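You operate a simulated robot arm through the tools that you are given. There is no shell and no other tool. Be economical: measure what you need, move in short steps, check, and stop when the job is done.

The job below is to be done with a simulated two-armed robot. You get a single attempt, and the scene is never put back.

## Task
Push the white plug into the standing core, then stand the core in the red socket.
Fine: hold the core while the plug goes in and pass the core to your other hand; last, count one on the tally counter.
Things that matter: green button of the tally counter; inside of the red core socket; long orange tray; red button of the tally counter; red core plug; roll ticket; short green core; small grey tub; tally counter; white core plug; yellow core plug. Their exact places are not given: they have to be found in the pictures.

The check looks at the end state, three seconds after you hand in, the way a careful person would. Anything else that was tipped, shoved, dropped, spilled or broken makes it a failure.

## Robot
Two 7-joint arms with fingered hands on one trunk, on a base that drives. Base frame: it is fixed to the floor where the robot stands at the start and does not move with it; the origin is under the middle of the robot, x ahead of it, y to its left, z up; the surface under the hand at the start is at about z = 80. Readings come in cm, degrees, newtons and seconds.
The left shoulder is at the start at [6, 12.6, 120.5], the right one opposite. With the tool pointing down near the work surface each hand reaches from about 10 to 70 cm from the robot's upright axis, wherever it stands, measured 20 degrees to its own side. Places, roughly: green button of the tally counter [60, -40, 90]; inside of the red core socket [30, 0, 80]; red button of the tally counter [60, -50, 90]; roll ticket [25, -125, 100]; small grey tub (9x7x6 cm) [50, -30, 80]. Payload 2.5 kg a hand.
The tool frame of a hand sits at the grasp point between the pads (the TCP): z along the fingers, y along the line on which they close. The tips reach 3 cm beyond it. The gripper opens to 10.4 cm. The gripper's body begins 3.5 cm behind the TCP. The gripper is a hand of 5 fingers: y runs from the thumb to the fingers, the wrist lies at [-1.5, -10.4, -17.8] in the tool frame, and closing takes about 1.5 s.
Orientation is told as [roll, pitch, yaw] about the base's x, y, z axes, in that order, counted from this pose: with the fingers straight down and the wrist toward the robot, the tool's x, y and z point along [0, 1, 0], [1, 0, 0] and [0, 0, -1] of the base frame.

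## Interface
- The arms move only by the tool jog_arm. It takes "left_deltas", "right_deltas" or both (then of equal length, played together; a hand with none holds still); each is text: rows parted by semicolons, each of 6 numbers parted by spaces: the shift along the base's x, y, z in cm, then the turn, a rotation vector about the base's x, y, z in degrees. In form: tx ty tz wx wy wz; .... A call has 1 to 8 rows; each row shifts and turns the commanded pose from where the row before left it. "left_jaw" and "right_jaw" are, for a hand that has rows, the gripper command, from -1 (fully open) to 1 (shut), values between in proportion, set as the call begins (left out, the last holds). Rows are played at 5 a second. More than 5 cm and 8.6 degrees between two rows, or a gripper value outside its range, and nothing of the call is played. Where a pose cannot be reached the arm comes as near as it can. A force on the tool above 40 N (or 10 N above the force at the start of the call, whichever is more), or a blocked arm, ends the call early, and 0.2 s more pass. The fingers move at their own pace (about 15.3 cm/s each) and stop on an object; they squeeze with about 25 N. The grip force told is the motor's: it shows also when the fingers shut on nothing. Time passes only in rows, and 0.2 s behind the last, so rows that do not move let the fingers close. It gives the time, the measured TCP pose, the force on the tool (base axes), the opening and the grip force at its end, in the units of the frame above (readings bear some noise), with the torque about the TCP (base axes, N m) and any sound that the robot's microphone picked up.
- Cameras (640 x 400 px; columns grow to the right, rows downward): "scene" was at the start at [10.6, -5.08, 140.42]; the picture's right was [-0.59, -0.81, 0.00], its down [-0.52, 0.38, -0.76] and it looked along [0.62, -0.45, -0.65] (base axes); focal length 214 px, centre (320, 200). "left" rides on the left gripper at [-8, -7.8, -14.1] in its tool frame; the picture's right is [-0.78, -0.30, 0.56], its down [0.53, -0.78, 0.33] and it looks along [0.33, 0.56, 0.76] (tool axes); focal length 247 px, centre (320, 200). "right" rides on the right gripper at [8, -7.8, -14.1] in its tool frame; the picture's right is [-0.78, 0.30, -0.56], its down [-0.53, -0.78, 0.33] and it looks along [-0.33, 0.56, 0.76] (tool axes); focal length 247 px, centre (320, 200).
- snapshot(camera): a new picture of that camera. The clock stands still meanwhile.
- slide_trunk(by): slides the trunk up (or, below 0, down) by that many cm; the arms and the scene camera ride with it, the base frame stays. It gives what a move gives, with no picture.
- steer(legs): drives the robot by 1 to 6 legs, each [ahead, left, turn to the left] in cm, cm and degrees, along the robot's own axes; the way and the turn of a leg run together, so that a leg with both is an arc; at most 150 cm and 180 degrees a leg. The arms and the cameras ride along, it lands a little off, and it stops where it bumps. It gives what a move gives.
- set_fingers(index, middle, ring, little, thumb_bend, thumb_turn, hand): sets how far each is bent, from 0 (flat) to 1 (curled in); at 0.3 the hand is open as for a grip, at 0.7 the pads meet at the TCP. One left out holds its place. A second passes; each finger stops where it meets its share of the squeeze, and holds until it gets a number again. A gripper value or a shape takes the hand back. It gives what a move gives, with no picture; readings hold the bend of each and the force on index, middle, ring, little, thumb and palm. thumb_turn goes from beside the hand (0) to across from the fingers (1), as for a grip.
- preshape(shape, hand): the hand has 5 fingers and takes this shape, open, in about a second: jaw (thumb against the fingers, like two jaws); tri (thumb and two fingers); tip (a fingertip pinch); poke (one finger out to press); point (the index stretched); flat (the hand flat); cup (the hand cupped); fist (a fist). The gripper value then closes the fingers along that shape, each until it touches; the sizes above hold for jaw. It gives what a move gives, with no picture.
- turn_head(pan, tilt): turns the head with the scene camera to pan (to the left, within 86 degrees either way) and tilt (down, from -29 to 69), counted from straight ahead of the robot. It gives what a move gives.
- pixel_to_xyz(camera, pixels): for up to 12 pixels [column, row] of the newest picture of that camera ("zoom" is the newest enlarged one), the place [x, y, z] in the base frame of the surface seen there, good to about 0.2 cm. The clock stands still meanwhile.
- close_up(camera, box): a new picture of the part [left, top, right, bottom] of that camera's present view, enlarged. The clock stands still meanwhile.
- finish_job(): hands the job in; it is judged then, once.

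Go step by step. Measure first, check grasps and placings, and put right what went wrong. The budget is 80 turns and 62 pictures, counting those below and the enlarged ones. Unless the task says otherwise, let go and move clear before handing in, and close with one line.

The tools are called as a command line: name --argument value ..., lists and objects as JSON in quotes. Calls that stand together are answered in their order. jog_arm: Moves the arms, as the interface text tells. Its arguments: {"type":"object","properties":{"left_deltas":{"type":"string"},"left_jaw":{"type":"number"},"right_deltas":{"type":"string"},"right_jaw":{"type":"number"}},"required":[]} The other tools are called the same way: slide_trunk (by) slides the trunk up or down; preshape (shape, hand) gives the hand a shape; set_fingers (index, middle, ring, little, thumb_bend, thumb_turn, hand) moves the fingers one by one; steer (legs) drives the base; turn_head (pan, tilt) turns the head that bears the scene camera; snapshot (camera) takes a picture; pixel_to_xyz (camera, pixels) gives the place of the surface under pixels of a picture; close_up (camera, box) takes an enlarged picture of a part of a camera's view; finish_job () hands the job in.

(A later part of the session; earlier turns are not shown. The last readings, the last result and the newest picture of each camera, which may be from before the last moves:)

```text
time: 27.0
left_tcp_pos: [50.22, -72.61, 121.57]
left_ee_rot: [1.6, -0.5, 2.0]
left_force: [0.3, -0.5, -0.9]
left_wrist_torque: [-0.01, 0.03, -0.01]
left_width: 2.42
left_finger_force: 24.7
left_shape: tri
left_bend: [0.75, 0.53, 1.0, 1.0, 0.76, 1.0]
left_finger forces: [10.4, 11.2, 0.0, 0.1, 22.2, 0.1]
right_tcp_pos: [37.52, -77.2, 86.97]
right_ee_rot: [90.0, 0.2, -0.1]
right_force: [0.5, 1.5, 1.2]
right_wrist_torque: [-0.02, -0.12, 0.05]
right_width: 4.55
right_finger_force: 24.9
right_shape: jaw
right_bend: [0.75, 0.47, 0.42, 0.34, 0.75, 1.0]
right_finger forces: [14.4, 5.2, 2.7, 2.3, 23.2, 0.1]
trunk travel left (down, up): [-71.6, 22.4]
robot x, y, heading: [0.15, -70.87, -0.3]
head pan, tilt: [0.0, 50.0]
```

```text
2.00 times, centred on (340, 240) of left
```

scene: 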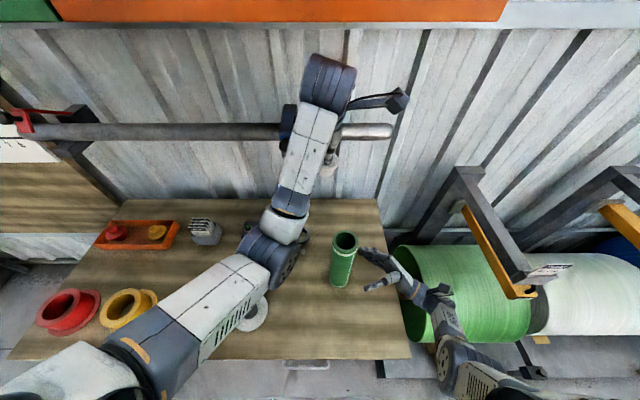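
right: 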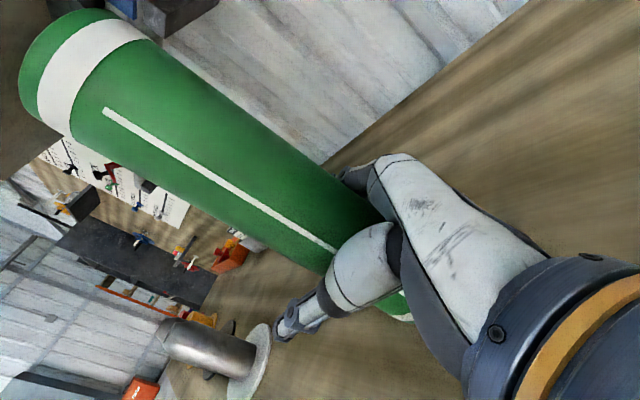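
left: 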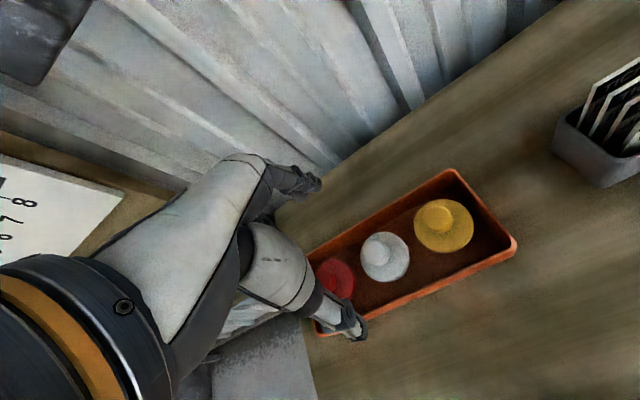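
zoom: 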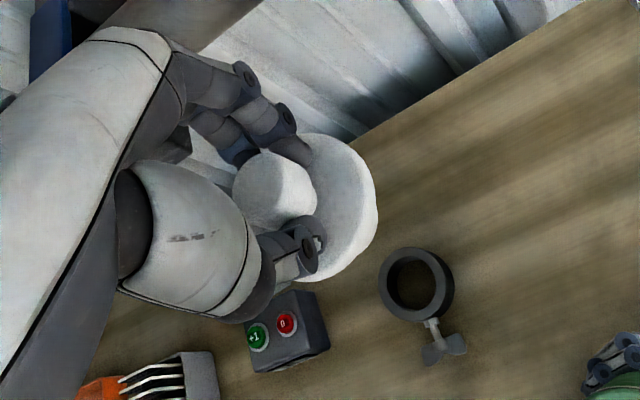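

The core axis is at (37.65,-77.7), top 105.85. I'll bring the left hand with the plug over it, keeping its height for now, and check where the plug sits.

jog_arm --left_deltas "-2 -0.5 0 -0.8 0.2 -1; -2 -0.5 0 -0.8 0.3 -1; 0 0 0 0 0 0; 0 0 0 0 0 0"

```text
time: 28.2
left_tcp_pos: [49.51, -70.97, 120.17]
left_ee_rot: [2.3, -1.5, 3.3]
left_force: [0.2, 0.3, -1.0]
left_wrist_torque: [-0.02, 0.01, -0.01]
left_width: 2.42
left_finger_force: 25.0
left_shape: tri
left_bend: [0.75, 0.53, 1.0, 1.0, 0.76, 1.0]
left_finger forces: [10.5, 11.2, 0.0, 0.0, 22.2, 0.0]
left hand out of reach, approached as far as the arm can: row 1, 2
right_tcp_pos: [37.6, -77.21, 87.0]
right_ee_rot: [90.0, 0.0, 0.0]
right_force: [0.0, 0.5, 0.1]
right_wrist_torque: [0.0, -0.09, -0.05]
right_width: 4.54
right_finger_force: 24.9
right_shape: jaw
right_bend: [0.75, 0.47, 0.42, 0.34, 0.75, 1.0]
right_finger forces: [14.2, 4.9, 2.6, 2.5, 23.1, 0.0]
trunk travel left (down, up): [-71.6, 22.4]
robot x, y, heading: [0.01, -70.9, 0.1]
head pan, tilt: [0.0, 50.0]
stopped in row 4 (left hand): the arm was blocked; the commanded pose is now the measured one
```

The left arm got stuck at a joint limit in this configuration. I'll lower a bit and yaw the hand to the right, since any yaw suits the round plug.

jog_arm --left_deltas "0.5 0 -2 0 0 -5; 0 0 -2 -1 0.7 -5; 0 0 0 -1 0.7 -5; 0 0 0 0 0 0"

snapshot --camera "scene"

```text
time: 29.2
left_tcp_pos: [49.84, -71.29, 116.32]
left_ee_rot: [-0.3, -0.3, -12.1]
left_force: [-0.7, -0.1, 0.0]
left_wrist_torque: [0.0, -0.01, 0.01]
left_width: 2.41
left_finger_force: 25.2
left_shape: tri
left_bend: [0.75, 0.53, 1.0, 1.0, 0.76, 1.0]
left_finger forces: [10.5, 11.3, 0.1, 0.0, 22.0, 0.0]
right_tcp_pos: [37.66, -77.24, 86.9]
right_ee_rot: [90.1, 0.1, 0.0]
right_force: [-0.1, 0.0, 0.0]
right_wrist_torque: [-0.01, -0.12, 0.0]
right_width: 4.53
right_finger_force: 25.4
right_shape: jaw
right_bend: [0.75, 0.47, 0.42, 0.34, 0.75, 1.0]
right_finger forces: [14.2, 5.0, 2.8, 2.3, 23.1, 0.1]
trunk travel left (down, up): [-71.6, 22.4]
robot x, y, heading: [0.06, -70.66, -0.1]
head pan, tilt: [0.0, 50.0]
```

```text
31 pictures are left
```

scene: 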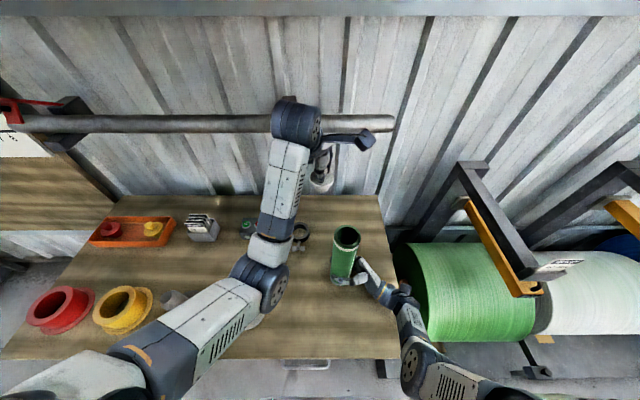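

That freed the arm, with yaw now -12. I'll keep yawing right and pull back toward the core in small steps at this height.

jog_arm --left_deltas "-1 -0.5 0 0 0 -5; -1.5 -0.7 0 0 0 -5; -1.5 -0.7 0 0 0 -5; -1.5 -0.7 0 0 0 -3; 0 0 0 0 0 0"

snapshot --camera "scene"

pixel_to_xyz --camera "scene" --pixels '[[265, 275], [275, 300], [285, 290]]'

```text
time: 30.4
left_tcp_pos: [44.31, -73.94, 116.34]
left_ee_rot: [-0.2, -0.2, -30.1]
left_force: [0.0, 0.6, -0.2]
left_wrist_torque: [-0.04, 0.0, -0.02]
left_width: 2.41
left_finger_force: 25.1
left_shape: tri
left_bend: [0.75, 0.53, 1.0, 1.0, 0.76, 1.0]
left_finger forces: [10.4, 11.2, 0.0, 0.0, 21.7, 0.1]
right_tcp_pos: [37.55, -77.26, 87.08]
right_ee_rot: [90.0, 0.2, 0.0]
right_force: [0.0, 0.6, 0.3]
right_wrist_torque: [-0.05, -0.13, -0.01]
right_width: 4.55
right_finger_force: 25.4
right_shape: jaw
right_bend: [0.75, 0.47, 0.42, 0.34, 0.75, 1.0]
right_finger forces: [14.2, 5.0, 2.7, 2.4, 23.1, 0.1]
trunk travel left (down, up): [-71.6, 22.4]
robot x, y, heading: [0.05, -70.8, -0.3]
head pan, tilt: [0.0, 50.0]
```

```text
30 pictures are left
```

scene: 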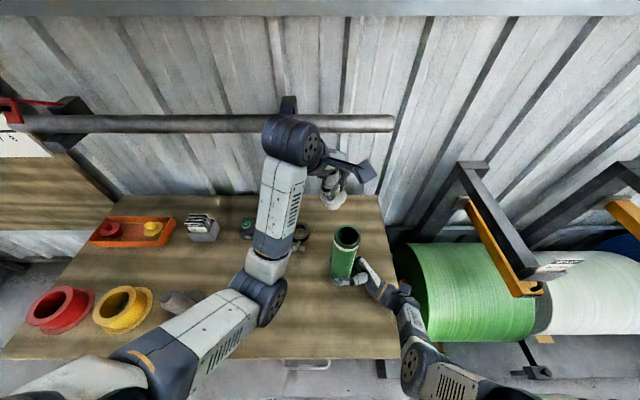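

```text
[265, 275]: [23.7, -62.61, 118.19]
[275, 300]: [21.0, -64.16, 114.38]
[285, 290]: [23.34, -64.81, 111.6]
```

The elbow is well clear at z≈112. I'll go on to just over the core and then look at the plug's position.

jog_arm --left_deltas "-1.6 -0.95 0 0 0 -1; -1.6 -0.95 0 0 0 -1; -1.6 -0.95 0 0 0 -1; -1.5 -0.9 0 0 0 0; 0 0 0 0 0 0"

close_up --camera "scene" --box '[280, 160, 400, 300]'

snapshot --camera "left"

snapshot --camera "right"

```text
time: 31.6
left_tcp_pos: [37.98, -77.71, 116.33]
left_ee_rot: [-0.2, -0.2, -33.0]
left_force: [0.1, 1.1, -0.2]
left_wrist_torque: [0.0, 0.0, 0.02]
left_width: 2.43
left_finger_force: 24.9
left_shape: tri
left_bend: [0.75, 0.53, 1.0, 1.0, 0.76, 1.0]
left_finger forces: [10.3, 11.3, 0.1, 0.0, 21.4, 0.0]
right_tcp_pos: [37.56, -77.35, 87.01]
right_ee_rot: [90.0, 0.1, 0.0]
right_force: [1.1, -0.5, 0.3]
right_wrist_torque: [-0.07, -0.11, 0.02]
right_width: 4.55
right_finger_force: 25.4
right_shape: jaw
right_bend: [0.75, 0.47, 0.42, 0.34, 0.75, 1.0]
right_finger forces: [14.1, 5.1, 2.9, 2.3, 23.1, 0.0]
trunk travel left (down, up): [-71.6, 22.4]
robot x, y, heading: [-0.2, -70.81, -0.1]
head pan, tilt: [0.0, 50.0]
```

```text
2.86 times, centred on (340, 230) of scene
```

zoom: 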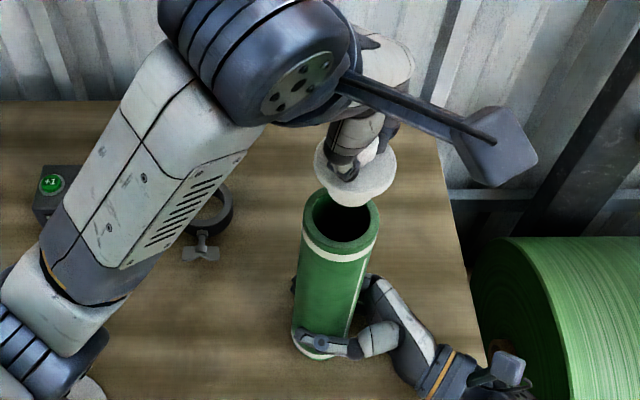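

```text
28 pictures are left
```

left: 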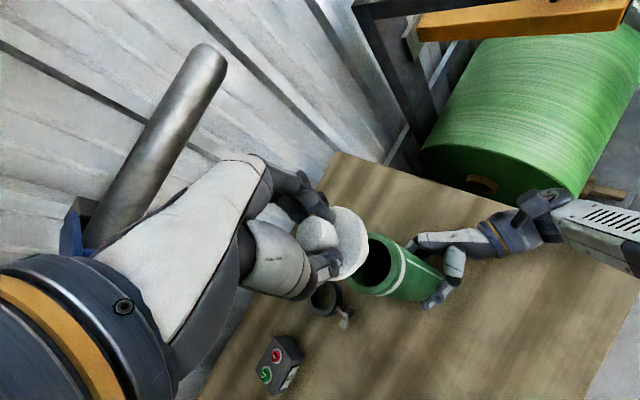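

```text
27 pictures are left
```

right: 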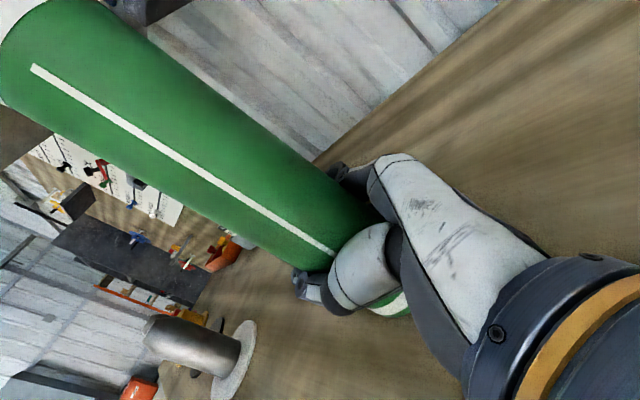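

The plug hangs over the core: in the zoom its flange edges are at (316,165), (395,172) and (352,203). I'll measure the flange and rim together.

pixel_to_xyz --camera "zoom" --pixels '[[317, 165], [394, 172], [325, 190], [350, 200], [380, 192], [320, 150], [390, 158], [305, 215], [377, 220], [340, 248], [372, 150]]'

pixel_to_xyz --camera "left" --pixels '[[360, 222], [366, 240], [362, 262], [347, 276], [345, 208], [318, 233], [310, 240], [325, 225], [350, 240]]'

```text
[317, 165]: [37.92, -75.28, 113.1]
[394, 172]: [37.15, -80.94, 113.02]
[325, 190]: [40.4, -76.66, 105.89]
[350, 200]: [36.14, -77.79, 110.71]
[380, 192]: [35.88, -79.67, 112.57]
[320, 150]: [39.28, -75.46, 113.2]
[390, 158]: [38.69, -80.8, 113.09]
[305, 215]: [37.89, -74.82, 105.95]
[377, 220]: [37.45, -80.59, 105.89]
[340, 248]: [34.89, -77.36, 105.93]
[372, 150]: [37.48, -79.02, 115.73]
```

```text
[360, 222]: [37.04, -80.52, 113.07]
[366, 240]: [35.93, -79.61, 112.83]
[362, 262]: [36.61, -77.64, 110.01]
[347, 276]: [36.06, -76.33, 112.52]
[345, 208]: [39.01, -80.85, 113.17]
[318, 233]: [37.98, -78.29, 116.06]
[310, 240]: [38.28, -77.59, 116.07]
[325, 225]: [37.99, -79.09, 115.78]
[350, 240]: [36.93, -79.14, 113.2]
```

A circle fit puts the plug axis at about (38.35,-78.0) against the core's (37.7,-77.7). I'll shift by (-0.6,+0.3), lower 2.5 cm and re-measure.

jog_arm --left_deltas "-0.6 0.3 -0.5 0 0 0; 0 0 -1 0 0 0; 0 0 -1 0 0 0; 0 0 0 0 0 0"

close_up --camera "left" --box '[280, 180, 440, 320]'

close_up --camera "scene" --box '[310, 190, 390, 260]'

pixel_to_xyz --camera "zoom" --pixels '[[180, 180], [380, 180], [280, 240], [190, 130], [390, 150], [200, 220], [360, 220], [160, 200], [400, 220], [280, 300], [340, 290], [220, 290]]'

```text
time: 32.6
left_tcp_pos: [37.65, -77.42, 113.78]
left_ee_rot: [-0.1, -0.3, -33.0]
left_force: [0.1, -0.1, -0.1]
left_wrist_torque: [-0.01, -0.03, 0.01]
left_width: 2.4
left_finger_force: 24.8
left_shape: tri
left_bend: [0.75, 0.53, 1.0, 1.0, 0.76, 1.0]
left_finger forces: [10.4, 11.4, 0.1, 0.0, 21.4, 0.0]
right_tcp_pos: [37.61, -77.31, 86.99]
right_ee_rot: [89.9, 0.1, 0.0]
right_force: [-0.1, 0.6, -0.4]
right_wrist_torque: [-0.06, -0.08, 0.01]
right_width: 4.52
right_finger_force: 24.7
right_shape: jaw
right_bend: [0.75, 0.47, 0.42, 0.34, 0.75, 1.0]
right_finger forces: [14.1, 5.1, 2.8, 2.5, 22.9, 0.1]
trunk travel left (down, up): [-71.6, 22.4]
robot x, y, heading: [-0.08, -70.98, -0.0]
head pan, tilt: [0.0, 50.0]
```

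```text
2.86 times, centred on (360, 250) of left
```

zoom: 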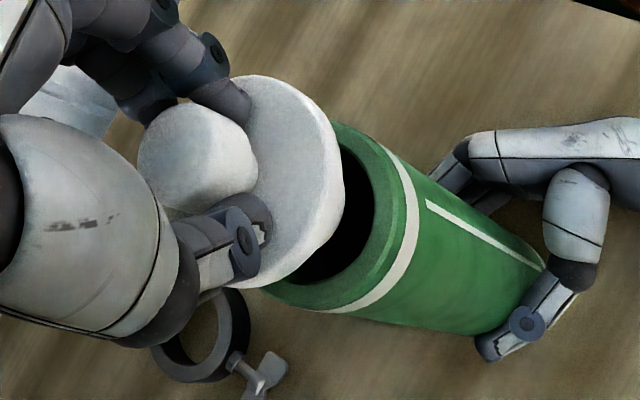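

```text
5.71 times, centred on (350, 225) of scene
```

zoom: 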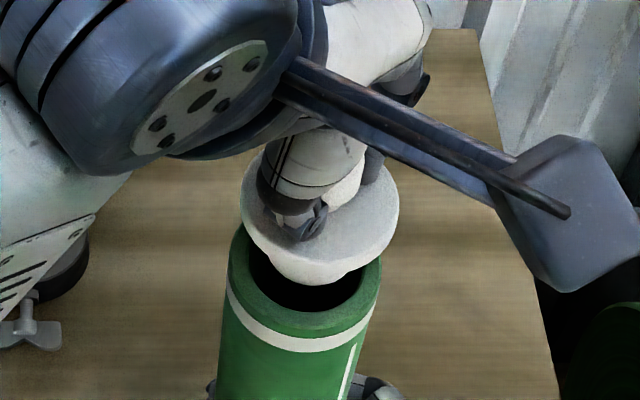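

```text
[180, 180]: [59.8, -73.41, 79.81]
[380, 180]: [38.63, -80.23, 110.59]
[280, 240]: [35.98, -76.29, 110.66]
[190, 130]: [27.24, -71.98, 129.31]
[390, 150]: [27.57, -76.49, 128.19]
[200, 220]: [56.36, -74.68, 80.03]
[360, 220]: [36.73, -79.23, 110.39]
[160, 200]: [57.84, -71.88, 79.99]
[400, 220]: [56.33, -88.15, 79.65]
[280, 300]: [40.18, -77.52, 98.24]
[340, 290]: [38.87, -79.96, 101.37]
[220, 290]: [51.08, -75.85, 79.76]
```

The view suggests good alignment. I'll measure the flange edges (243,205), (397,212), (258,240) and (385,245) and the rim on this zoom.

pixel_to_xyz --camera "zoom" --pixels '[[244, 200], [396, 205], [248, 218], [392, 225], [265, 240], [375, 246], [300, 256], [340, 256], [232, 265], [378, 275], [300, 330], [320, 330]]'

```text
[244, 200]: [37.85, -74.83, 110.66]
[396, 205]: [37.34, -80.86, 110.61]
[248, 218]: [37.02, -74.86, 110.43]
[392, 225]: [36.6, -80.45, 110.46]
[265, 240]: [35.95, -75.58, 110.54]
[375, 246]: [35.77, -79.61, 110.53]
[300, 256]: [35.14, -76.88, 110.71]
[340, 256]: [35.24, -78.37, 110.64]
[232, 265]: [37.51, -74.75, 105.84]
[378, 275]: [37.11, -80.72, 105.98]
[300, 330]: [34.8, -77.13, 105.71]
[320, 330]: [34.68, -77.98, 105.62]
```

The plug axis is about (38.0,-77.8) and the core about (37.6,-77.73). I'll correct x by -0.35 and lower in small steps while watching the force.

jog_arm --left_deltas "-0.35 0.05 0 0 0 0; 0 0 -0.5 0 0 0; 0 0 -0.5 0 0 0; 0 0 -0.5 0 0 0; 0 0 -0.4 0 0 0; 0 0 0 0 0 0"

close_up --camera "scene" --box '[310, 190, 390, 260]'

```text
time: 34.0
left_tcp_pos: [36.99, -77.33, 111.96]
left_ee_rot: [-0.3, -0.3, -32.9]
left_force: [0.6, 0.1, 0.1]
left_wrist_torque: [-0.04, -0.01, -0.02]
left_width: 2.4
left_finger_force: 24.2
left_shape: tri
left_bend: [0.75, 0.53, 1.0, 1.0, 0.76, 1.0]
left_finger forces: [10.3, 11.6, 0.0, 0.1, 21.4, 0.1]
right_tcp_pos: [37.59, -77.24, 86.88]
right_ee_rot: [90.0, 0.1, -0.1]
right_force: [0.0, 0.1, 1.0]
right_wrist_torque: [-0.04, -0.12, 0.0]
right_width: 4.51
right_finger_force: 24.8
right_shape: jaw
right_bend: [0.75, 0.47, 0.42, 0.34, 0.75, 1.0]
right_finger forces: [13.8, 5.0, 2.7, 2.7, 23.5, 0.0]
trunk travel left (down, up): [-71.6, 22.4]
robot x, y, heading: [-0.48, -70.92, -0.2]
head pan, tilt: [0.0, 50.0]
```

```text
5.71 times, centred on (350, 225) of scene
```

zoom: 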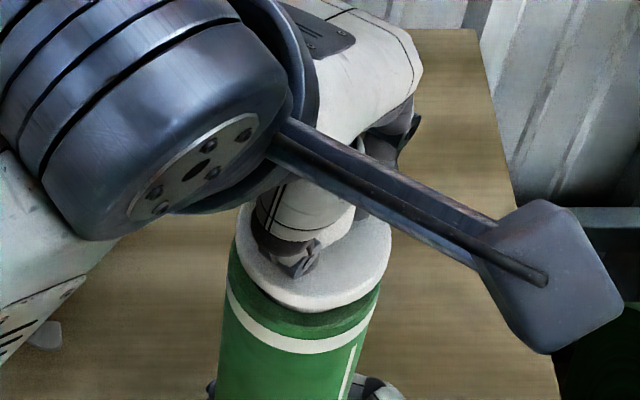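

The stub seems to be entering, with no force yet. I'll check the edges again.

pixel_to_xyz --camera "zoom" --pixels '[[239, 240], [388, 250], [250, 280], [375, 285], [300, 305], [330, 305], [231, 270], [379, 290], [300, 334], [320, 334]]'

```text
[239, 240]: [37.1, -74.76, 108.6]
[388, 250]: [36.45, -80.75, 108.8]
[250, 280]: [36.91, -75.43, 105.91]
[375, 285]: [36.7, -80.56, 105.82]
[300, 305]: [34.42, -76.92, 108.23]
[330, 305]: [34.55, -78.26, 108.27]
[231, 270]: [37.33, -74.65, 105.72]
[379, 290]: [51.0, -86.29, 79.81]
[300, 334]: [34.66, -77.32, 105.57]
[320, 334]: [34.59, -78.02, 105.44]
```

The plug axis is now within about 0.1 cm of the core and the stub is at the mouth. I'll push down in small steps.

jog_arm --left_deltas "0 0 -0.4 0 0 0; 0 0 -0.4 0 0 0; 0 0 -0.4 0 0 0; 0 0 -0.4 0 0 0; 0 0 -0.4 0 0 0; 0 0 -0.4 0 0 0; 0 0 -0.4 0 0 0; 0 0 0 0 0 0"

close_up --camera "scene" --box '[310, 190, 390, 260]'

```text
time: 35.6
left_tcp_pos: [37.44, -77.64, 109.89]
left_ee_rot: [-0.6, -1.8, -33.1]
left_force: [-1.7, 1.5, 10.5]
left_wrist_torque: [0.09, 0.25, 0.0]
left_width: 2.56
left_finger_force: 25.3
left_shape: tri
left_bend: [0.74, 0.52, 1.0, 1.0, 0.78, 1.0]
left_finger forces: [11.1, 12.0, 0.0, 0.0, 38.8, 0.0]
right_tcp_pos: [37.58, -77.24, 86.97]
right_ee_rot: [89.9, -0.1, -0.1]
right_force: [-1.7, -0.4, 2.0]
right_wrist_torque: [0.03, -0.18, 0.0]
right_width: 4.48
right_finger_force: 25.5
right_shape: jaw
right_bend: [0.75, 0.47, 0.42, 0.34, 0.75, 1.0]
right_finger forces: [14.2, 4.9, 2.8, 2.4, 24.9, 0.0]
trunk travel left (down, up): [-71.6, 22.4]
robot x, y, heading: [-0.02, -70.9, 0.3]
head pan, tilt: [0.0, 50.0]
stopped in row 8 (left hand): the force on the tool passed its limit at 42 N (the readings are from after the stop); the commanded pose is now the measured one
```

```text
5.71 times, centred on (350, 225) of scene
```

zoom: 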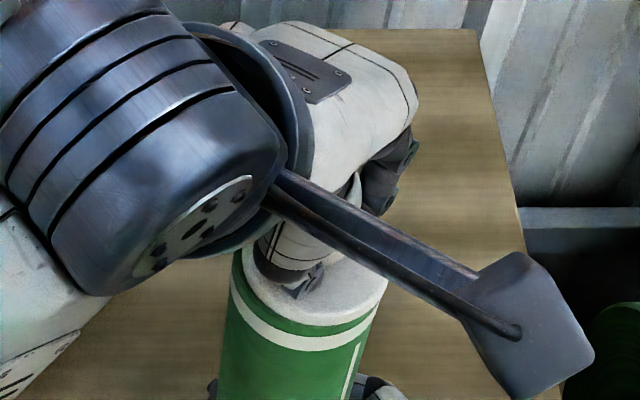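

Force hit 42 N with the flange almost on the rim. I'll measure how seated it is.

pixel_to_xyz --camera "zoom" --pixels '[[300, 308], [300, 315], [300, 320], [300, 326], [300, 332], [370, 300], [245, 280], [345, 290], [350, 305], [240, 265]]'

close_up --camera "scene" --box '[330, 220, 370, 250]'

close_up --camera "left" --box '[280, 180, 440, 320]'

```text
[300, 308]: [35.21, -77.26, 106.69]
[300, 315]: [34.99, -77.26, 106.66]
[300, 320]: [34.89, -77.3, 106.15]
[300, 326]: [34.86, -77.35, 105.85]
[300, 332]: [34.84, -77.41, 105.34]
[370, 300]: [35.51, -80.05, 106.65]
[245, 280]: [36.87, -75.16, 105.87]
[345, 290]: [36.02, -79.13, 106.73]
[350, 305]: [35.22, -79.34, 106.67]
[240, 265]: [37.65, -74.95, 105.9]
```

```text
13.33 times, centred on (350, 235) of scene
```

zoom: 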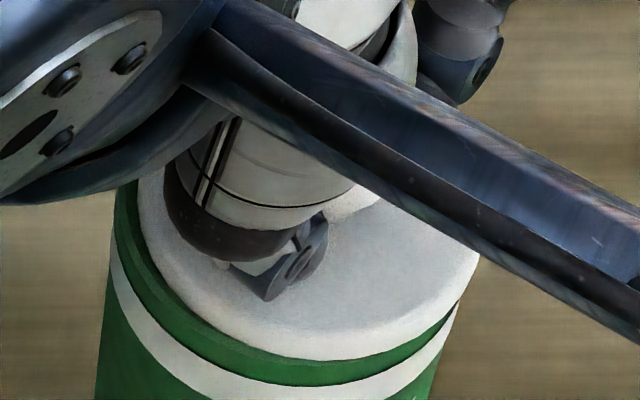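

```text
2.86 times, centred on (360, 250) of left
```

zoom: 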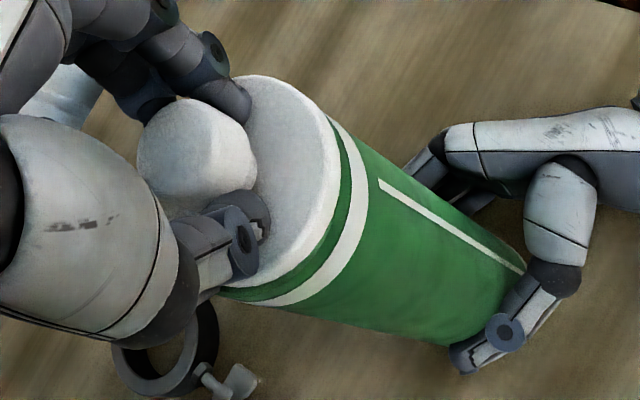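

The flange top is level at z≈106.7 with its underside on the rim at 105.9, so the plug is fully seated. I'll release the left hand and lift it clear.

jog_arm --left_deltas "0 0 0 0 0 0; 0 0 0 0 0 0; 0 0 0 0 0 0; 0 0 0 0 0 0; 0 0 1.5 0 0 0; 0 0 2.5 0 0 0; 0 0 2.5 0 0 0; 0 0 0 0 0 0" --left_jaw -0.1

close_up --camera "left" --box '[280, 180, 440, 320]'

```text
time: 37.5
left_tcp_pos: [37.44, -77.34, 115.99]
left_ee_rot: [-0.4, -1.3, -33.1]
left_force: [-0.1, -0.1, 0.1]
left_wrist_torque: [-0.01, 0.03, 0.01]
left_width: 5.7
left_finger_force: 0.0
left_shape: tri
left_bend: [0.74, 0.42, 0.99, 0.99, 0.67, 1.0]
left_finger forces: [0.0, 0.0, 0.0, 0.1, 0.0, 0.0]
right_tcp_pos: [37.66, -77.31, 86.95]
right_ee_rot: [89.8, 0.2, -0.2]
right_force: [0.6, -1.4, 2.7]
right_wrist_torque: [0.0, -0.25, -0.02]
right_width: 4.5
right_finger_force: 25.1
right_shape: jaw
right_bend: [0.75, 0.47, 0.43, 0.34, 0.74, 1.0]
right_finger forces: [14.5, 4.8, 3.3, 3.3, 24.0, 0.1]
trunk travel left (down, up): [-71.6, 22.4]
robot x, y, heading: [-0.38, -70.53, -0.2]
head pan, tilt: [0.0, 50.0]
```

```text
2.86 times, centred on (360, 250) of left
```

zoom: 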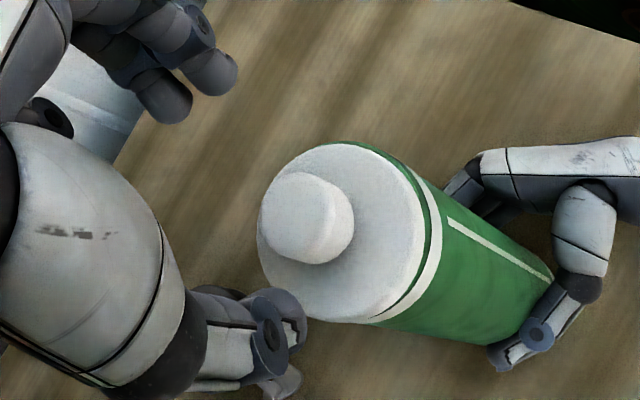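

The plug stays seated. I'll move the left hand left and high, undo the yaw and open it to the jaw shape.

jog_arm --left_deltas "0 2 1 0 0 7; 0 3 1 0.2 0.6 7; 0 3.5 0.5 0.2 0.7 7; 0 3.5 0 0 0 6; 0 3.5 0 0 0 6; 0 0 0 0 0 0"

preshape --hand "left" --shape "jaw"

jog_arm --left_deltas "0 0 -1.5 -8.2 0 0; 0 0 -1.5 -8.2 0 0; 0 0 -1.5 -8.2 0 0; 0 0 -1.5 -8.2 0 0; 0 0 -1.5 -8.2 0 0; 0 0 -1.5 -8.2 0 0; 0 0 0 0 0 0"

snapshot --camera "scene"

```text
time: 38.9
left_tcp_pos: [37.43, -62.0, 118.73]
left_ee_rot: [-0.5, 0.0, -0.1]
left_force: [0.5, -0.3, -0.2]
left_wrist_torque: [0.02, 0.04, -0.04]
left_width: 5.7
left_finger_force: 0.0
left_shape: tri
left_bend: [0.74, 0.42, 0.99, 0.99, 0.67, 1.0]
left_finger forces: [0.0, 0.1, 0.0, 0.0, 0.0, 0.0]
right_tcp_pos: [37.54, -77.25, 86.88]
right_ee_rot: [89.9, 0.0, -0.1]
right_force: [0.5, -1.4, 2.4]
right_wrist_torque: [-0.05, -0.3, -0.06]
right_width: 4.48
right_finger_force: 25.0
right_shape: jaw
right_bend: [0.75, 0.47, 0.43, 0.34, 0.75, 1.0]
right_finger forces: [14.4, 4.6, 3.1, 3.3, 23.8, 0.0]
trunk travel left (down, up): [-71.6, 22.4]
robot x, y, heading: [-0.35, -70.88, -0.3]
head pan, tilt: [0.0, 50.0]
```

```text
time: 39.8
left_tcp_pos: [37.44, -61.99, 118.64]
left_ee_rot: [-0.5, 0.0, -0.1]
left_force: [0.2, 0.4, -0.7]
left_wrist_torque: [0.01, -0.02, 0.02]
left_width: 10.37
left_finger_force: 0.0
left_shape: jaw
left_bend: [0.3, 0.3, 0.3, 0.3, 0.3, 0.98]
left_finger forces: [0.1, 0.1, 0.0, 0.0, 0.0, 0.0]
right_tcp_pos: [37.63, -77.39, 87.03]
right_ee_rot: [89.9, 0.1, -0.2]
right_force: [0.3, -1.2, 3.5]
right_wrist_torque: [-0.01, -0.23, -0.05]
right_width: 4.44
right_finger_force: 24.7
right_shape: jaw
right_bend: [0.75, 0.47, 0.43, 0.34, 0.75, 1.0]
right_finger forces: [14.5, 4.7, 3.1, 3.1, 24.1, 0.0]
trunk travel left (down, up): [-71.6, 22.4]
robot x, y, heading: [-0.02, -71.09, -0.0]
head pan, tilt: [0.0, 50.0]
```

```text
time: 41.4
left_tcp_pos: [37.24, -62.05, 109.67]
left_ee_rot: [-49.6, -0.1, 0.0]
left_force: [0.5, 0.0, 0.0]
left_wrist_torque: [-0.01, 0.03, -0.02]
left_width: 10.39
left_finger_force: 0.0
left_shape: jaw
left_bend: [0.3, 0.3, 0.3, 0.3, 0.3, 0.98]
left_finger forces: [0.0, 0.0, 0.0, 0.0, 0.1, 0.0]
right_tcp_pos: [37.62, -77.36, 86.8]
right_ee_rot: [89.8, 0.1, -0.2]
right_force: [0.4, 0.2, 3.9]
right_wrist_torque: [-0.01, -0.18, 0.01]
right_width: 4.45
right_finger_force: 25.3
right_shape: jaw
right_bend: [0.75, 0.48, 0.43, 0.34, 0.75, 1.0]
right_finger forces: [14.4, 4.8, 3.0, 3.1, 23.8, 0.0]
trunk travel left (down, up): [-71.6, 22.4]
robot x, y, heading: [-0.02, -70.85, -0.2]
head pan, tilt: [0.0, 50.0]
```

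```text
19 pictures are left
```

scene: 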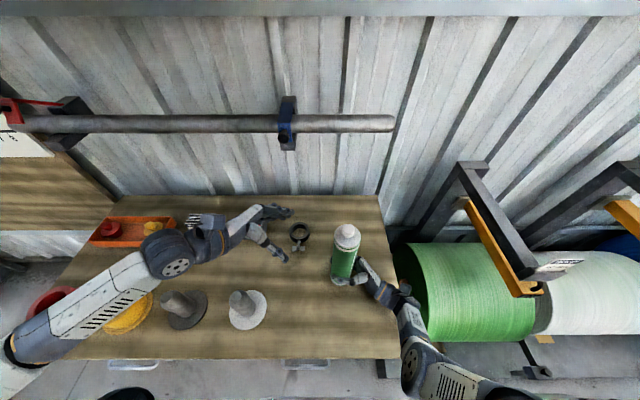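

The left hand is clear at roll -50. I'll finish the roll to -90 at z≈101.5 and lift the core 2 cm with the right hand for the pass.

jog_arm --left_deltas "0 0 -2 -8.2 0 0; 0.1 0 -2 -8.2 0 0; 0.1 0 -2 -8.2 0 0; 0.1 0 -2 -8.2 0 0; 0 0 0 -7.6 0 0; 0 0 0 0 0 0; 0 0 0 0 0 0" --right_deltas "0 0 0 0 0 0; 0 0 0 0 0 0; 0 0 0 0 0 0; 0 0 0.5 0 0 0; 0 0 0.7 0 0 0; 0 0 0.8 0 0 0; 0 0 0 0 0 0"

close_up --camera "scene" --box '[200, 170, 440, 320]'

```text
time: 43.0
left_tcp_pos: [37.5, -62.23, 102.05]
left_ee_rot: [-90.2, 0.0, 0.1]
left_force: [0.9, -0.2, -0.2]
left_wrist_torque: [0.02, -0.01, 0.01]
left_width: 10.38
left_finger_force: 0.0
left_shape: jaw
left_bend: [0.3, 0.3, 0.3, 0.3, 0.3, 0.98]
left_finger forces: [0.0, 0.0, 0.1, 0.1, 0.1, 0.0]
left hand out of reach, approached as far as the arm can: row 2
right_tcp_pos: [37.81, -77.4, 88.82]
right_ee_rot: [89.7, 0.1, -0.2]
right_force: [-0.2, -0.1, -3.5]
right_wrist_torque: [0.04, -0.01, 0.02]
right_width: 4.45
right_finger_force: 24.9
right_shape: jaw
right_bend: [0.75, 0.48, 0.43, 0.34, 0.75, 1.0]
right_finger forces: [14.8, 4.6, 3.0, 2.3, 23.4, 0.1]
trunk travel left (down, up): [-71.6, 22.4]
robot x, y, heading: [0.04, -70.55, -0.3]
head pan, tilt: [0.0, 50.0]
```

```text
2.67 times, centred on (320, 245) of scene
```

zoom: 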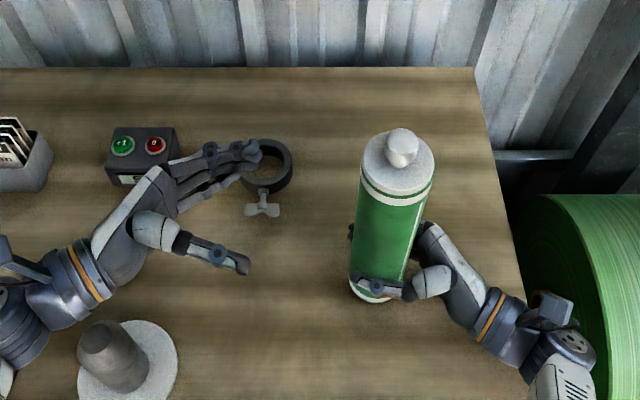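

The core is lifted and upright in the right hand. I'll slide the left hand in around its upper part.

jog_arm --left_deltas "0.1 -3 0 0 0 0; 0 -3 0 0 0 0; 0 -3 0 0 0 0; 0 -2.5 0 0 0 0; 0 -2 0 0 0 0; 0 -1.7 0 0 0 0; 0 0 0 0 0 0"

close_up --camera "scene" --box '[280, 190, 440, 300]'

```text
time: 44.5
left_tcp_pos: [37.62, -77.64, 102.04]
left_ee_rot: [-90.0, -0.1, 0.0]
left_force: [0.4, -0.4, 0.6]
left_wrist_torque: [-0.02, 0.03, 0.01]
left_width: 10.37
left_finger_force: 0.0
left_shape: jaw
left_bend: [0.3, 0.3, 0.3, 0.3, 0.3, 0.98]
left_finger forces: [0.1, 0.1, 0.0, 0.1, 0.0, 0.1]
right_tcp_pos: [37.66, -77.4, 89.07]
right_ee_rot: [89.9, 0.2, -0.2]
right_force: [0.4, 0.8, -3.8]
right_wrist_torque: [0.02, 0.04, 0.0]
right_width: 4.42
right_finger_force: 24.6
right_shape: jaw
right_bend: [0.75, 0.48, 0.43, 0.34, 0.75, 1.0]
right_finger forces: [14.8, 4.6, 2.9, 2.3, 23.4, 0.1]
trunk travel left (down, up): [-71.6, 22.4]
robot x, y, heading: [-0.27, -71.04, 0.1]
head pan, tilt: [0.0, 50.0]
```

```text
3.64 times, centred on (360, 245) of scene
```

zoom: 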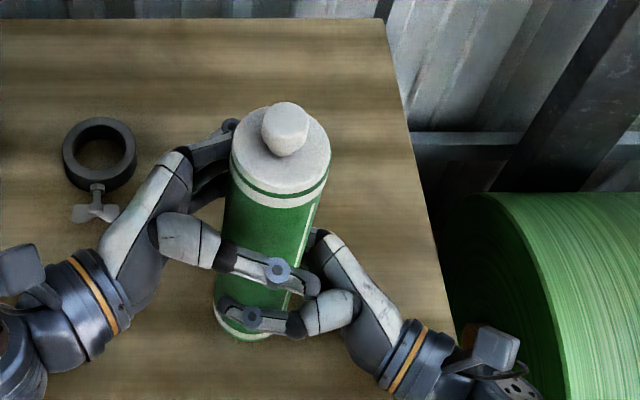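

The left hand surrounds the upper core without contact. I'll close it, then open the right hand once the grip is confirmed.

jog_arm --left_deltas "0 0 0 0 0 0; 0 0 0 0 0 0; 0 0 0 0 0 0; 0 0 0 0 0 0; 0 0 0 0 0 0; 0 0 0 0 0 0; 0 0 0 0 0 0; 0 0 0 0 0 0" --left_jaw 1

```text
time: 46.4
left_tcp_pos: [37.53, -77.44, 102.13]
left_ee_rot: [-90.2, -0.1, 0.0]
left_force: [2.1, -0.7, 0.3]
left_wrist_torque: [0.05, -0.18, 0.01]
left_width: 4.72
left_finger_force: 25.7
left_shape: jaw
left_bend: [0.74, 0.43, 0.38, 0.34, 0.74, 1.0]
left_finger forces: [13.3, 5.7, 2.8, 2.0, 22.6, 0.0]
right_tcp_pos: [37.73, -77.45, 88.97]
right_ee_rot: [89.8, 0.2, -0.2]
right_force: [-1.5, 0.1, -4.3]
right_wrist_torque: [-0.05, -0.05, -0.03]
right_width: 4.46
right_finger_force: 25.0
right_shape: jaw
right_bend: [0.75, 0.48, 0.43, 0.34, 0.75, 1.0]
right_finger forces: [14.1, 4.4, 2.8, 3.1, 24.9, 0.1]
trunk travel left (down, up): [-71.6, 22.4]
robot x, y, heading: [-0.41, -70.72, 0.0]
head pan, tilt: [0.0, 50.0]
```

The left hand now holds the core with 25.7 N, so I'll open the right hand and back it off to the right.

jog_arm --right_deltas "0 0 0 0 0 0; 0 0 0 0 0 0; 0 0 0 0 0 0; 0 0 0 0 0 0; 0 -2 0 0 0 0; 0 -3 0 0 0 0; 0 -3 0 0 0 0; 0 -2 0 0 0 0" --right_jaw -1

close_up --camera "scene" --box '[280, 190, 440, 300]'

```text
time: 48.1
left_tcp_pos: [37.58, -77.54, 102.01]
left_ee_rot: [-90.1, -0.1, 0.0]
left_force: [-0.3, 0.5, -0.4]
left_wrist_torque: [0.02, -0.01, 0.01]
left_width: 4.73
left_finger_force: 25.3
left_shape: jaw
left_bend: [0.74, 0.44, 0.39, 0.35, 0.73, 1.0]
left_finger forces: [13.1, 5.4, 3.0, 1.7, 23.7, 0.1]
right_tcp_pos: [37.68, -87.36, 88.82]
right_ee_rot: [89.9, 0.2, -0.2]
right_force: [0.2, -0.2, 1.2]
right_wrist_torque: [0.01, 0.0, 0.04]
right_width: 10.39
right_finger_force: 0.1
right_shape: jaw
right_bend: [0.3, 0.3, 0.3, 0.3, 0.3, 0.98]
right_finger forces: [0.0, 0.0, 0.0, 0.0, 0.1, 0.1]
trunk travel left (down, up): [-71.6, 22.4]
robot x, y, heading: [0.18, -71.03, -0.2]
head pan, tilt: [0.0, 50.0]
```

```text
3.64 times, centred on (360, 245) of scene
```

zoom: 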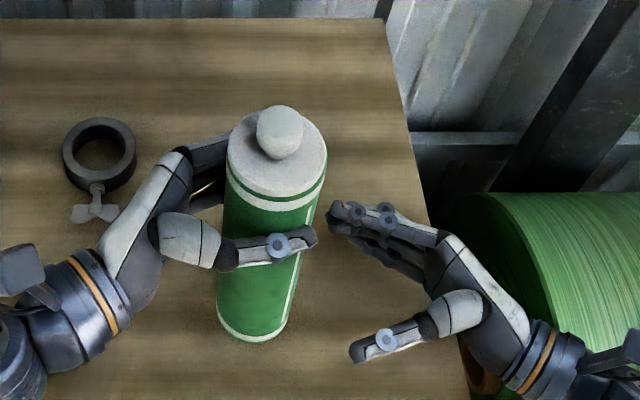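

The right hand is off, but the left force doesn't show the core's weight clearly. I'll measure the core's bottom and top heights.

pixel_to_xyz --camera "zoom" --pixels '[[250, 335], [225, 320], [285, 325], [278, 180], [230, 150], [325, 155], [300, 175], [250, 183], [280, 112], [250, 300]]'

```text
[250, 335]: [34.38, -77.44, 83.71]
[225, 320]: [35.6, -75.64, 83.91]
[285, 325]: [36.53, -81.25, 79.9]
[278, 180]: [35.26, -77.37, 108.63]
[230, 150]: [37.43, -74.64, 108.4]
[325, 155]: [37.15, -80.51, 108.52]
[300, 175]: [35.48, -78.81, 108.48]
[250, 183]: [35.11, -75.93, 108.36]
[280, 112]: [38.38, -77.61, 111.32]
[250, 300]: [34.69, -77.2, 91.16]
```

The core is held in the air (flange top z≈108.5) and nearly vertical. I'll raise the trunk 16 cm, then back up 9.4 cm and strafe left to bring the core over the red socket.

slide_trunk --by 16

steer --legs '[[-9.4, 0, 0], [0, 41, 0], [0, 40, 0]]'

snapshot --camera "scene"

```text
time: 50.0
left_tcp_pos: [37.61, -77.66, 118.08]
left_ee_rot: [-90.0, -0.1, 0.0]
left_force: [-0.8, 0.0, -3.9]
left_wrist_torque: [0.01, -0.01, 0.04]
left_width: 4.73
left_finger_force: 25.2
left_shape: jaw
left_bend: [0.74, 0.44, 0.39, 0.35, 0.73, 1.0]
left_finger forces: [13.0, 5.4, 2.9, 1.8, 23.7, 0.0]
right_tcp_pos: [37.7, -87.36, 104.75]
right_ee_rot: [89.9, 0.2, -0.2]
right_force: [-0.6, 0.4, 1.4]
right_wrist_torque: [-0.01, 0.04, -0.02]
right_width: 10.36
right_finger_force: 0.1
right_shape: jaw
right_bend: [0.3, 0.3, 0.3, 0.3, 0.3, 0.98]
right_finger forces: [0.0, 0.0, 0.0, 0.0, 0.0, 0.0]
trunk travel left (down, up): [-87.6, 6.4]
robot x, y, heading: [-0.1, -70.93, 0.3]
head pan, tilt: [0.0, 50.0]
```

```text
time: 55.3
left_tcp_pos: [28.6, 2.74, 118.09]
left_ee_rot: [-90.0, -0.1, -0.3]
left_force: [-0.2, 0.6, -5.2]
left_wrist_torque: [0.01, -0.01, -0.03]
left_width: 4.71
left_finger_force: 25.3
left_shape: jaw
left_bend: [0.74, 0.44, 0.39, 0.35, 0.73, 1.0]
left_finger forces: [12.8, 5.4, 3.0, 2.1, 23.8, 0.1]
right_tcp_pos: [28.7, -6.89, 104.86]
right_ee_rot: [89.8, 0.2, -0.4]
right_force: [0.0, -0.5, 0.3]
right_wrist_torque: [0.03, 0.02, -0.02]
right_width: 10.36
right_finger_force: 0.0
right_shape: jaw
right_bend: [0.3, 0.3, 0.3, 0.3, 0.3, 0.98]
right_finger forces: [0.2, 0.0, 0.1, 0.0, 0.0, 0.0]
trunk travel left (down, up): [-87.6, 6.4]
robot x, y, heading: [-8.73, 9.37, -0.4]
head pan, tilt: [0.0, 50.0]
```

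```text
15 pictures are left
```

scene: 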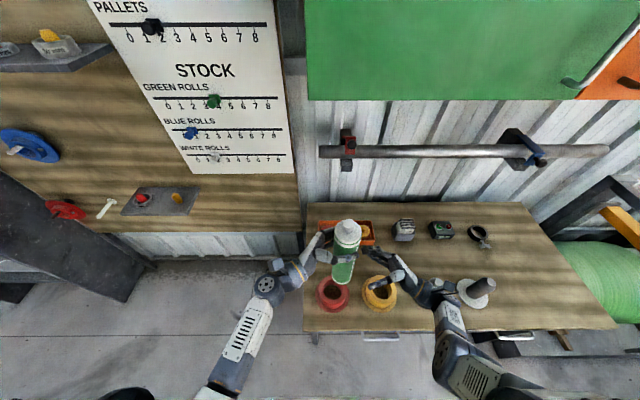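

The core is roughly above the red socket, but the right hand hangs over the yellow one. I'll raise it and turn it back to fingers-down, off to the right.

jog_arm --right_deltas "0 -1.5 3 0 0 0; 0 -2 3 -8.2 0 0; 0 -2 3 -8.2 0 0; 0 -2 3 -8.2 0 0; 0.5 -2 2.5 -8.2 0 0; 0.5 -2 2 -8.2 0 0; 0.5 -2 2 -8.2 0 0; 0.5 -2 2 -8.2 0 0"

jog_arm --right_deltas "0 -2 0 -8.2 0 0; 0 -2 0 -8.2 0 0; 0 -2 0 -8.2 0 0; 0 -2 0 -7.7 0 0; 0 0 0 0 0 0" --left_deltas "0 0 0 0 -0.5 0; 0 0 0 0 -0.5 0; 0 0 0 0 -0.5 0; 0 0 0 0 0 0; 0 0 0 0 0 0"

close_up --camera "scene" --box '[290, 200, 410, 320]'

```text
time: 57.1
left_tcp_pos: [28.57, 2.67, 118.14]
left_ee_rot: [-90.0, -0.1, -0.3]
left_force: [0.3, -0.3, -4.2]
left_wrist_torque: [0.0, -0.01, 0.02]
left_width: 4.68
left_finger_force: 25.3
left_shape: jaw
left_bend: [0.74, 0.44, 0.39, 0.35, 0.73, 1.0]
left_finger forces: [12.8, 5.3, 3.0, 1.9, 23.5, 0.0]
right_tcp_pos: [30.55, -22.46, 125.31]
right_ee_rot: [32.2, -0.1, -0.4]
right_force: [-0.1, -0.2, -0.3]
right_wrist_torque: [-0.01, 0.0, 0.01]
right_width: 10.38
right_finger_force: 0.1
right_shape: jaw
right_bend: [0.3, 0.3, 0.3, 0.3, 0.3, 0.98]
right_finger forces: [0.0, 0.0, 0.0, 0.0, 0.0, 0.1]
trunk travel left (down, up): [-87.6, 6.4]
robot x, y, heading: [-8.96, 9.52, -0.4]
head pan, tilt: [0.0, 50.0]
```

```text
time: 58.3
left_tcp_pos: [28.74, 2.78, 118.13]
left_ee_rot: [-90.0, -1.6, -0.1]
left_force: [-0.2, 0.1, -4.4]
left_wrist_torque: [-0.05, 0.0, 0.02]
left_width: 4.7
left_finger_force: 24.9
left_shape: jaw
left_bend: [0.74, 0.44, 0.39, 0.35, 0.73, 1.0]
left_finger forces: [12.6, 5.2, 2.8, 1.9, 23.5, 0.0]
right_tcp_pos: [30.66, -30.47, 125.35]
right_ee_rot: [0.0, -0.4, -0.2]
right_force: [-0.4, 0.1, -0.3]
right_wrist_torque: [-0.01, -0.02, 0.03]
right_width: 10.36
right_finger_force: 0.0
right_shape: jaw
right_bend: [0.3, 0.3, 0.3, 0.3, 0.3, 0.98]
right_finger forces: [0.0, 0.0, 0.1, 0.0, 0.0, 0.0]
trunk travel left (down, up): [-87.6, 6.4]
robot x, y, heading: [-8.83, 9.64, -0.5]
head pan, tilt: [0.0, 50.0]
```

```text
3.33 times, centred on (350, 260) of scene
```

zoom: 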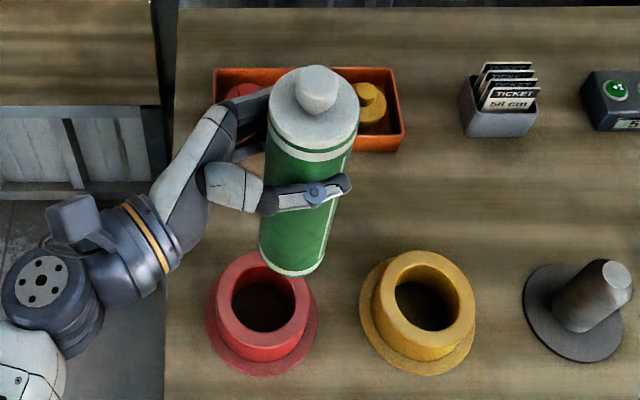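

I'll measure the core's bottom band and the socket's rim edges on this zoom.

pixel_to_xyz --camera "zoom" --pixels '[[262, 252], [320, 264], [275, 268], [290, 272], [305, 272], [290, 145], [305, 148], [220, 300], [309, 300], [262, 350], [232, 340], [297, 340]]'

```text
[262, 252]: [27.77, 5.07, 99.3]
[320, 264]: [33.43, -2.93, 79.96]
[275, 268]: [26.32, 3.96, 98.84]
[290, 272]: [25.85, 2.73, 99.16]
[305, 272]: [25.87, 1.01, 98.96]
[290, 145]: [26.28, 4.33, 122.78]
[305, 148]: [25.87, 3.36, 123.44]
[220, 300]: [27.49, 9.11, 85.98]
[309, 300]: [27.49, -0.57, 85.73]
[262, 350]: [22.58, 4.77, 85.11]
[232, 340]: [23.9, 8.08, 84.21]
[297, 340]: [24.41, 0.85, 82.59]
```

The core bottom centre is about (28.6,2.2) with a slight lean, and the socket is about (27.85,4.35). I'll correct the lean and shift, then lower the trunk 10.5 cm to hover.

jog_arm --left_deltas "-0.4 0.9 0 0.6 0 0; -0.35 0.8 0 0.6 0 0; 0 0 0 0 0 0"

slide_trunk --by -10.5

close_up --camera "scene" --box '[290, 200, 410, 320]'

```text
time: 59.1
left_tcp_pos: [27.99, 4.38, 118.15]
left_ee_rot: [-88.8, -1.5, -0.2]
left_force: [-1.0, -0.6, -4.1]
left_wrist_torque: [0.0, 0.06, -0.02]
left_width: 4.68
left_finger_force: 24.9
left_shape: jaw
left_bend: [0.74, 0.44, 0.39, 0.35, 0.73, 1.0]
left_finger forces: [12.7, 5.3, 3.0, 1.8, 23.5, 0.0]
right_tcp_pos: [30.64, -30.49, 125.45]
right_ee_rot: [0.1, -0.4, -0.2]
right_force: [0.2, -0.2, 0.3]
right_wrist_torque: [0.0, 0.0, -0.01]
right_width: 10.4
right_finger_force: 0.1
right_shape: jaw
right_bend: [0.3, 0.3, 0.3, 0.3, 0.3, 0.98]
right_finger forces: [0.1, 0.1, 0.0, 0.0, 0.0, 0.0]
trunk travel left (down, up): [-87.6, 6.4]
robot x, y, heading: [-9.13, 9.57, -0.3]
head pan, tilt: [0.0, 50.0]
```

```text
time: 60.5
left_tcp_pos: [28.02, 4.48, 107.63]
left_ee_rot: [-88.7, -1.7, -0.4]
left_force: [0.1, 0.3, -4.2]
left_wrist_torque: [0.02, 0.01, -0.01]
left_width: 4.69
left_finger_force: 25.3
left_shape: jaw
left_bend: [0.74, 0.44, 0.39, 0.35, 0.73, 1.0]
left_finger forces: [12.7, 5.3, 3.0, 1.8, 23.5, 0.0]
right_tcp_pos: [30.69, -30.54, 114.84]
right_ee_rot: [0.1, -0.4, -0.2]
right_force: [-0.4, -0.2, 0.9]
right_wrist_torque: [0.01, 0.02, -0.02]
right_width: 10.37
right_finger_force: 0.0
right_shape: jaw
right_bend: [0.3, 0.3, 0.3, 0.3, 0.3, 0.98]
right_finger forces: [0.0, 0.1, 0.1, 0.1, 0.0, 0.1]
trunk travel left (down, up): [-77.1, 16.9]
robot x, y, heading: [-8.66, 9.77, -0.1]
head pan, tilt: [0.0, 50.0]
```

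```text
3.33 times, centred on (350, 260) of scene
```

zoom: 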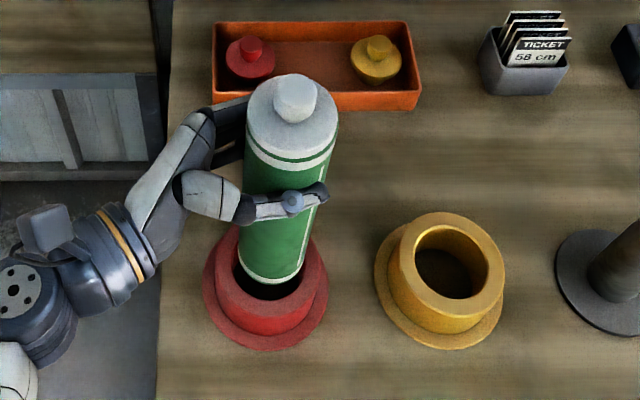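

The core's bottom now hovers just over the socket. I'll measure its bottom edge against the socket rim.

pixel_to_xyz --camera "zoom" --pixels '[[243, 265], [303, 270], [255, 278], [272, 282], [290, 280], [217, 270], [317, 270], [265, 330], [265, 302], [285, 160], [262, 160]]'

```text
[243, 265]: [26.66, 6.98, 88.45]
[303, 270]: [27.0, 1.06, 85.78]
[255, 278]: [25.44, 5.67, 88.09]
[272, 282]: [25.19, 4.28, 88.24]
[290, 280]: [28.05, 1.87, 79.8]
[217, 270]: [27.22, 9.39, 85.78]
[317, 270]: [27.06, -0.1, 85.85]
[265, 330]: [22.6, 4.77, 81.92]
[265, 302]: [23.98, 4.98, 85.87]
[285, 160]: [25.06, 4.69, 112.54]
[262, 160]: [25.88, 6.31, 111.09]
```

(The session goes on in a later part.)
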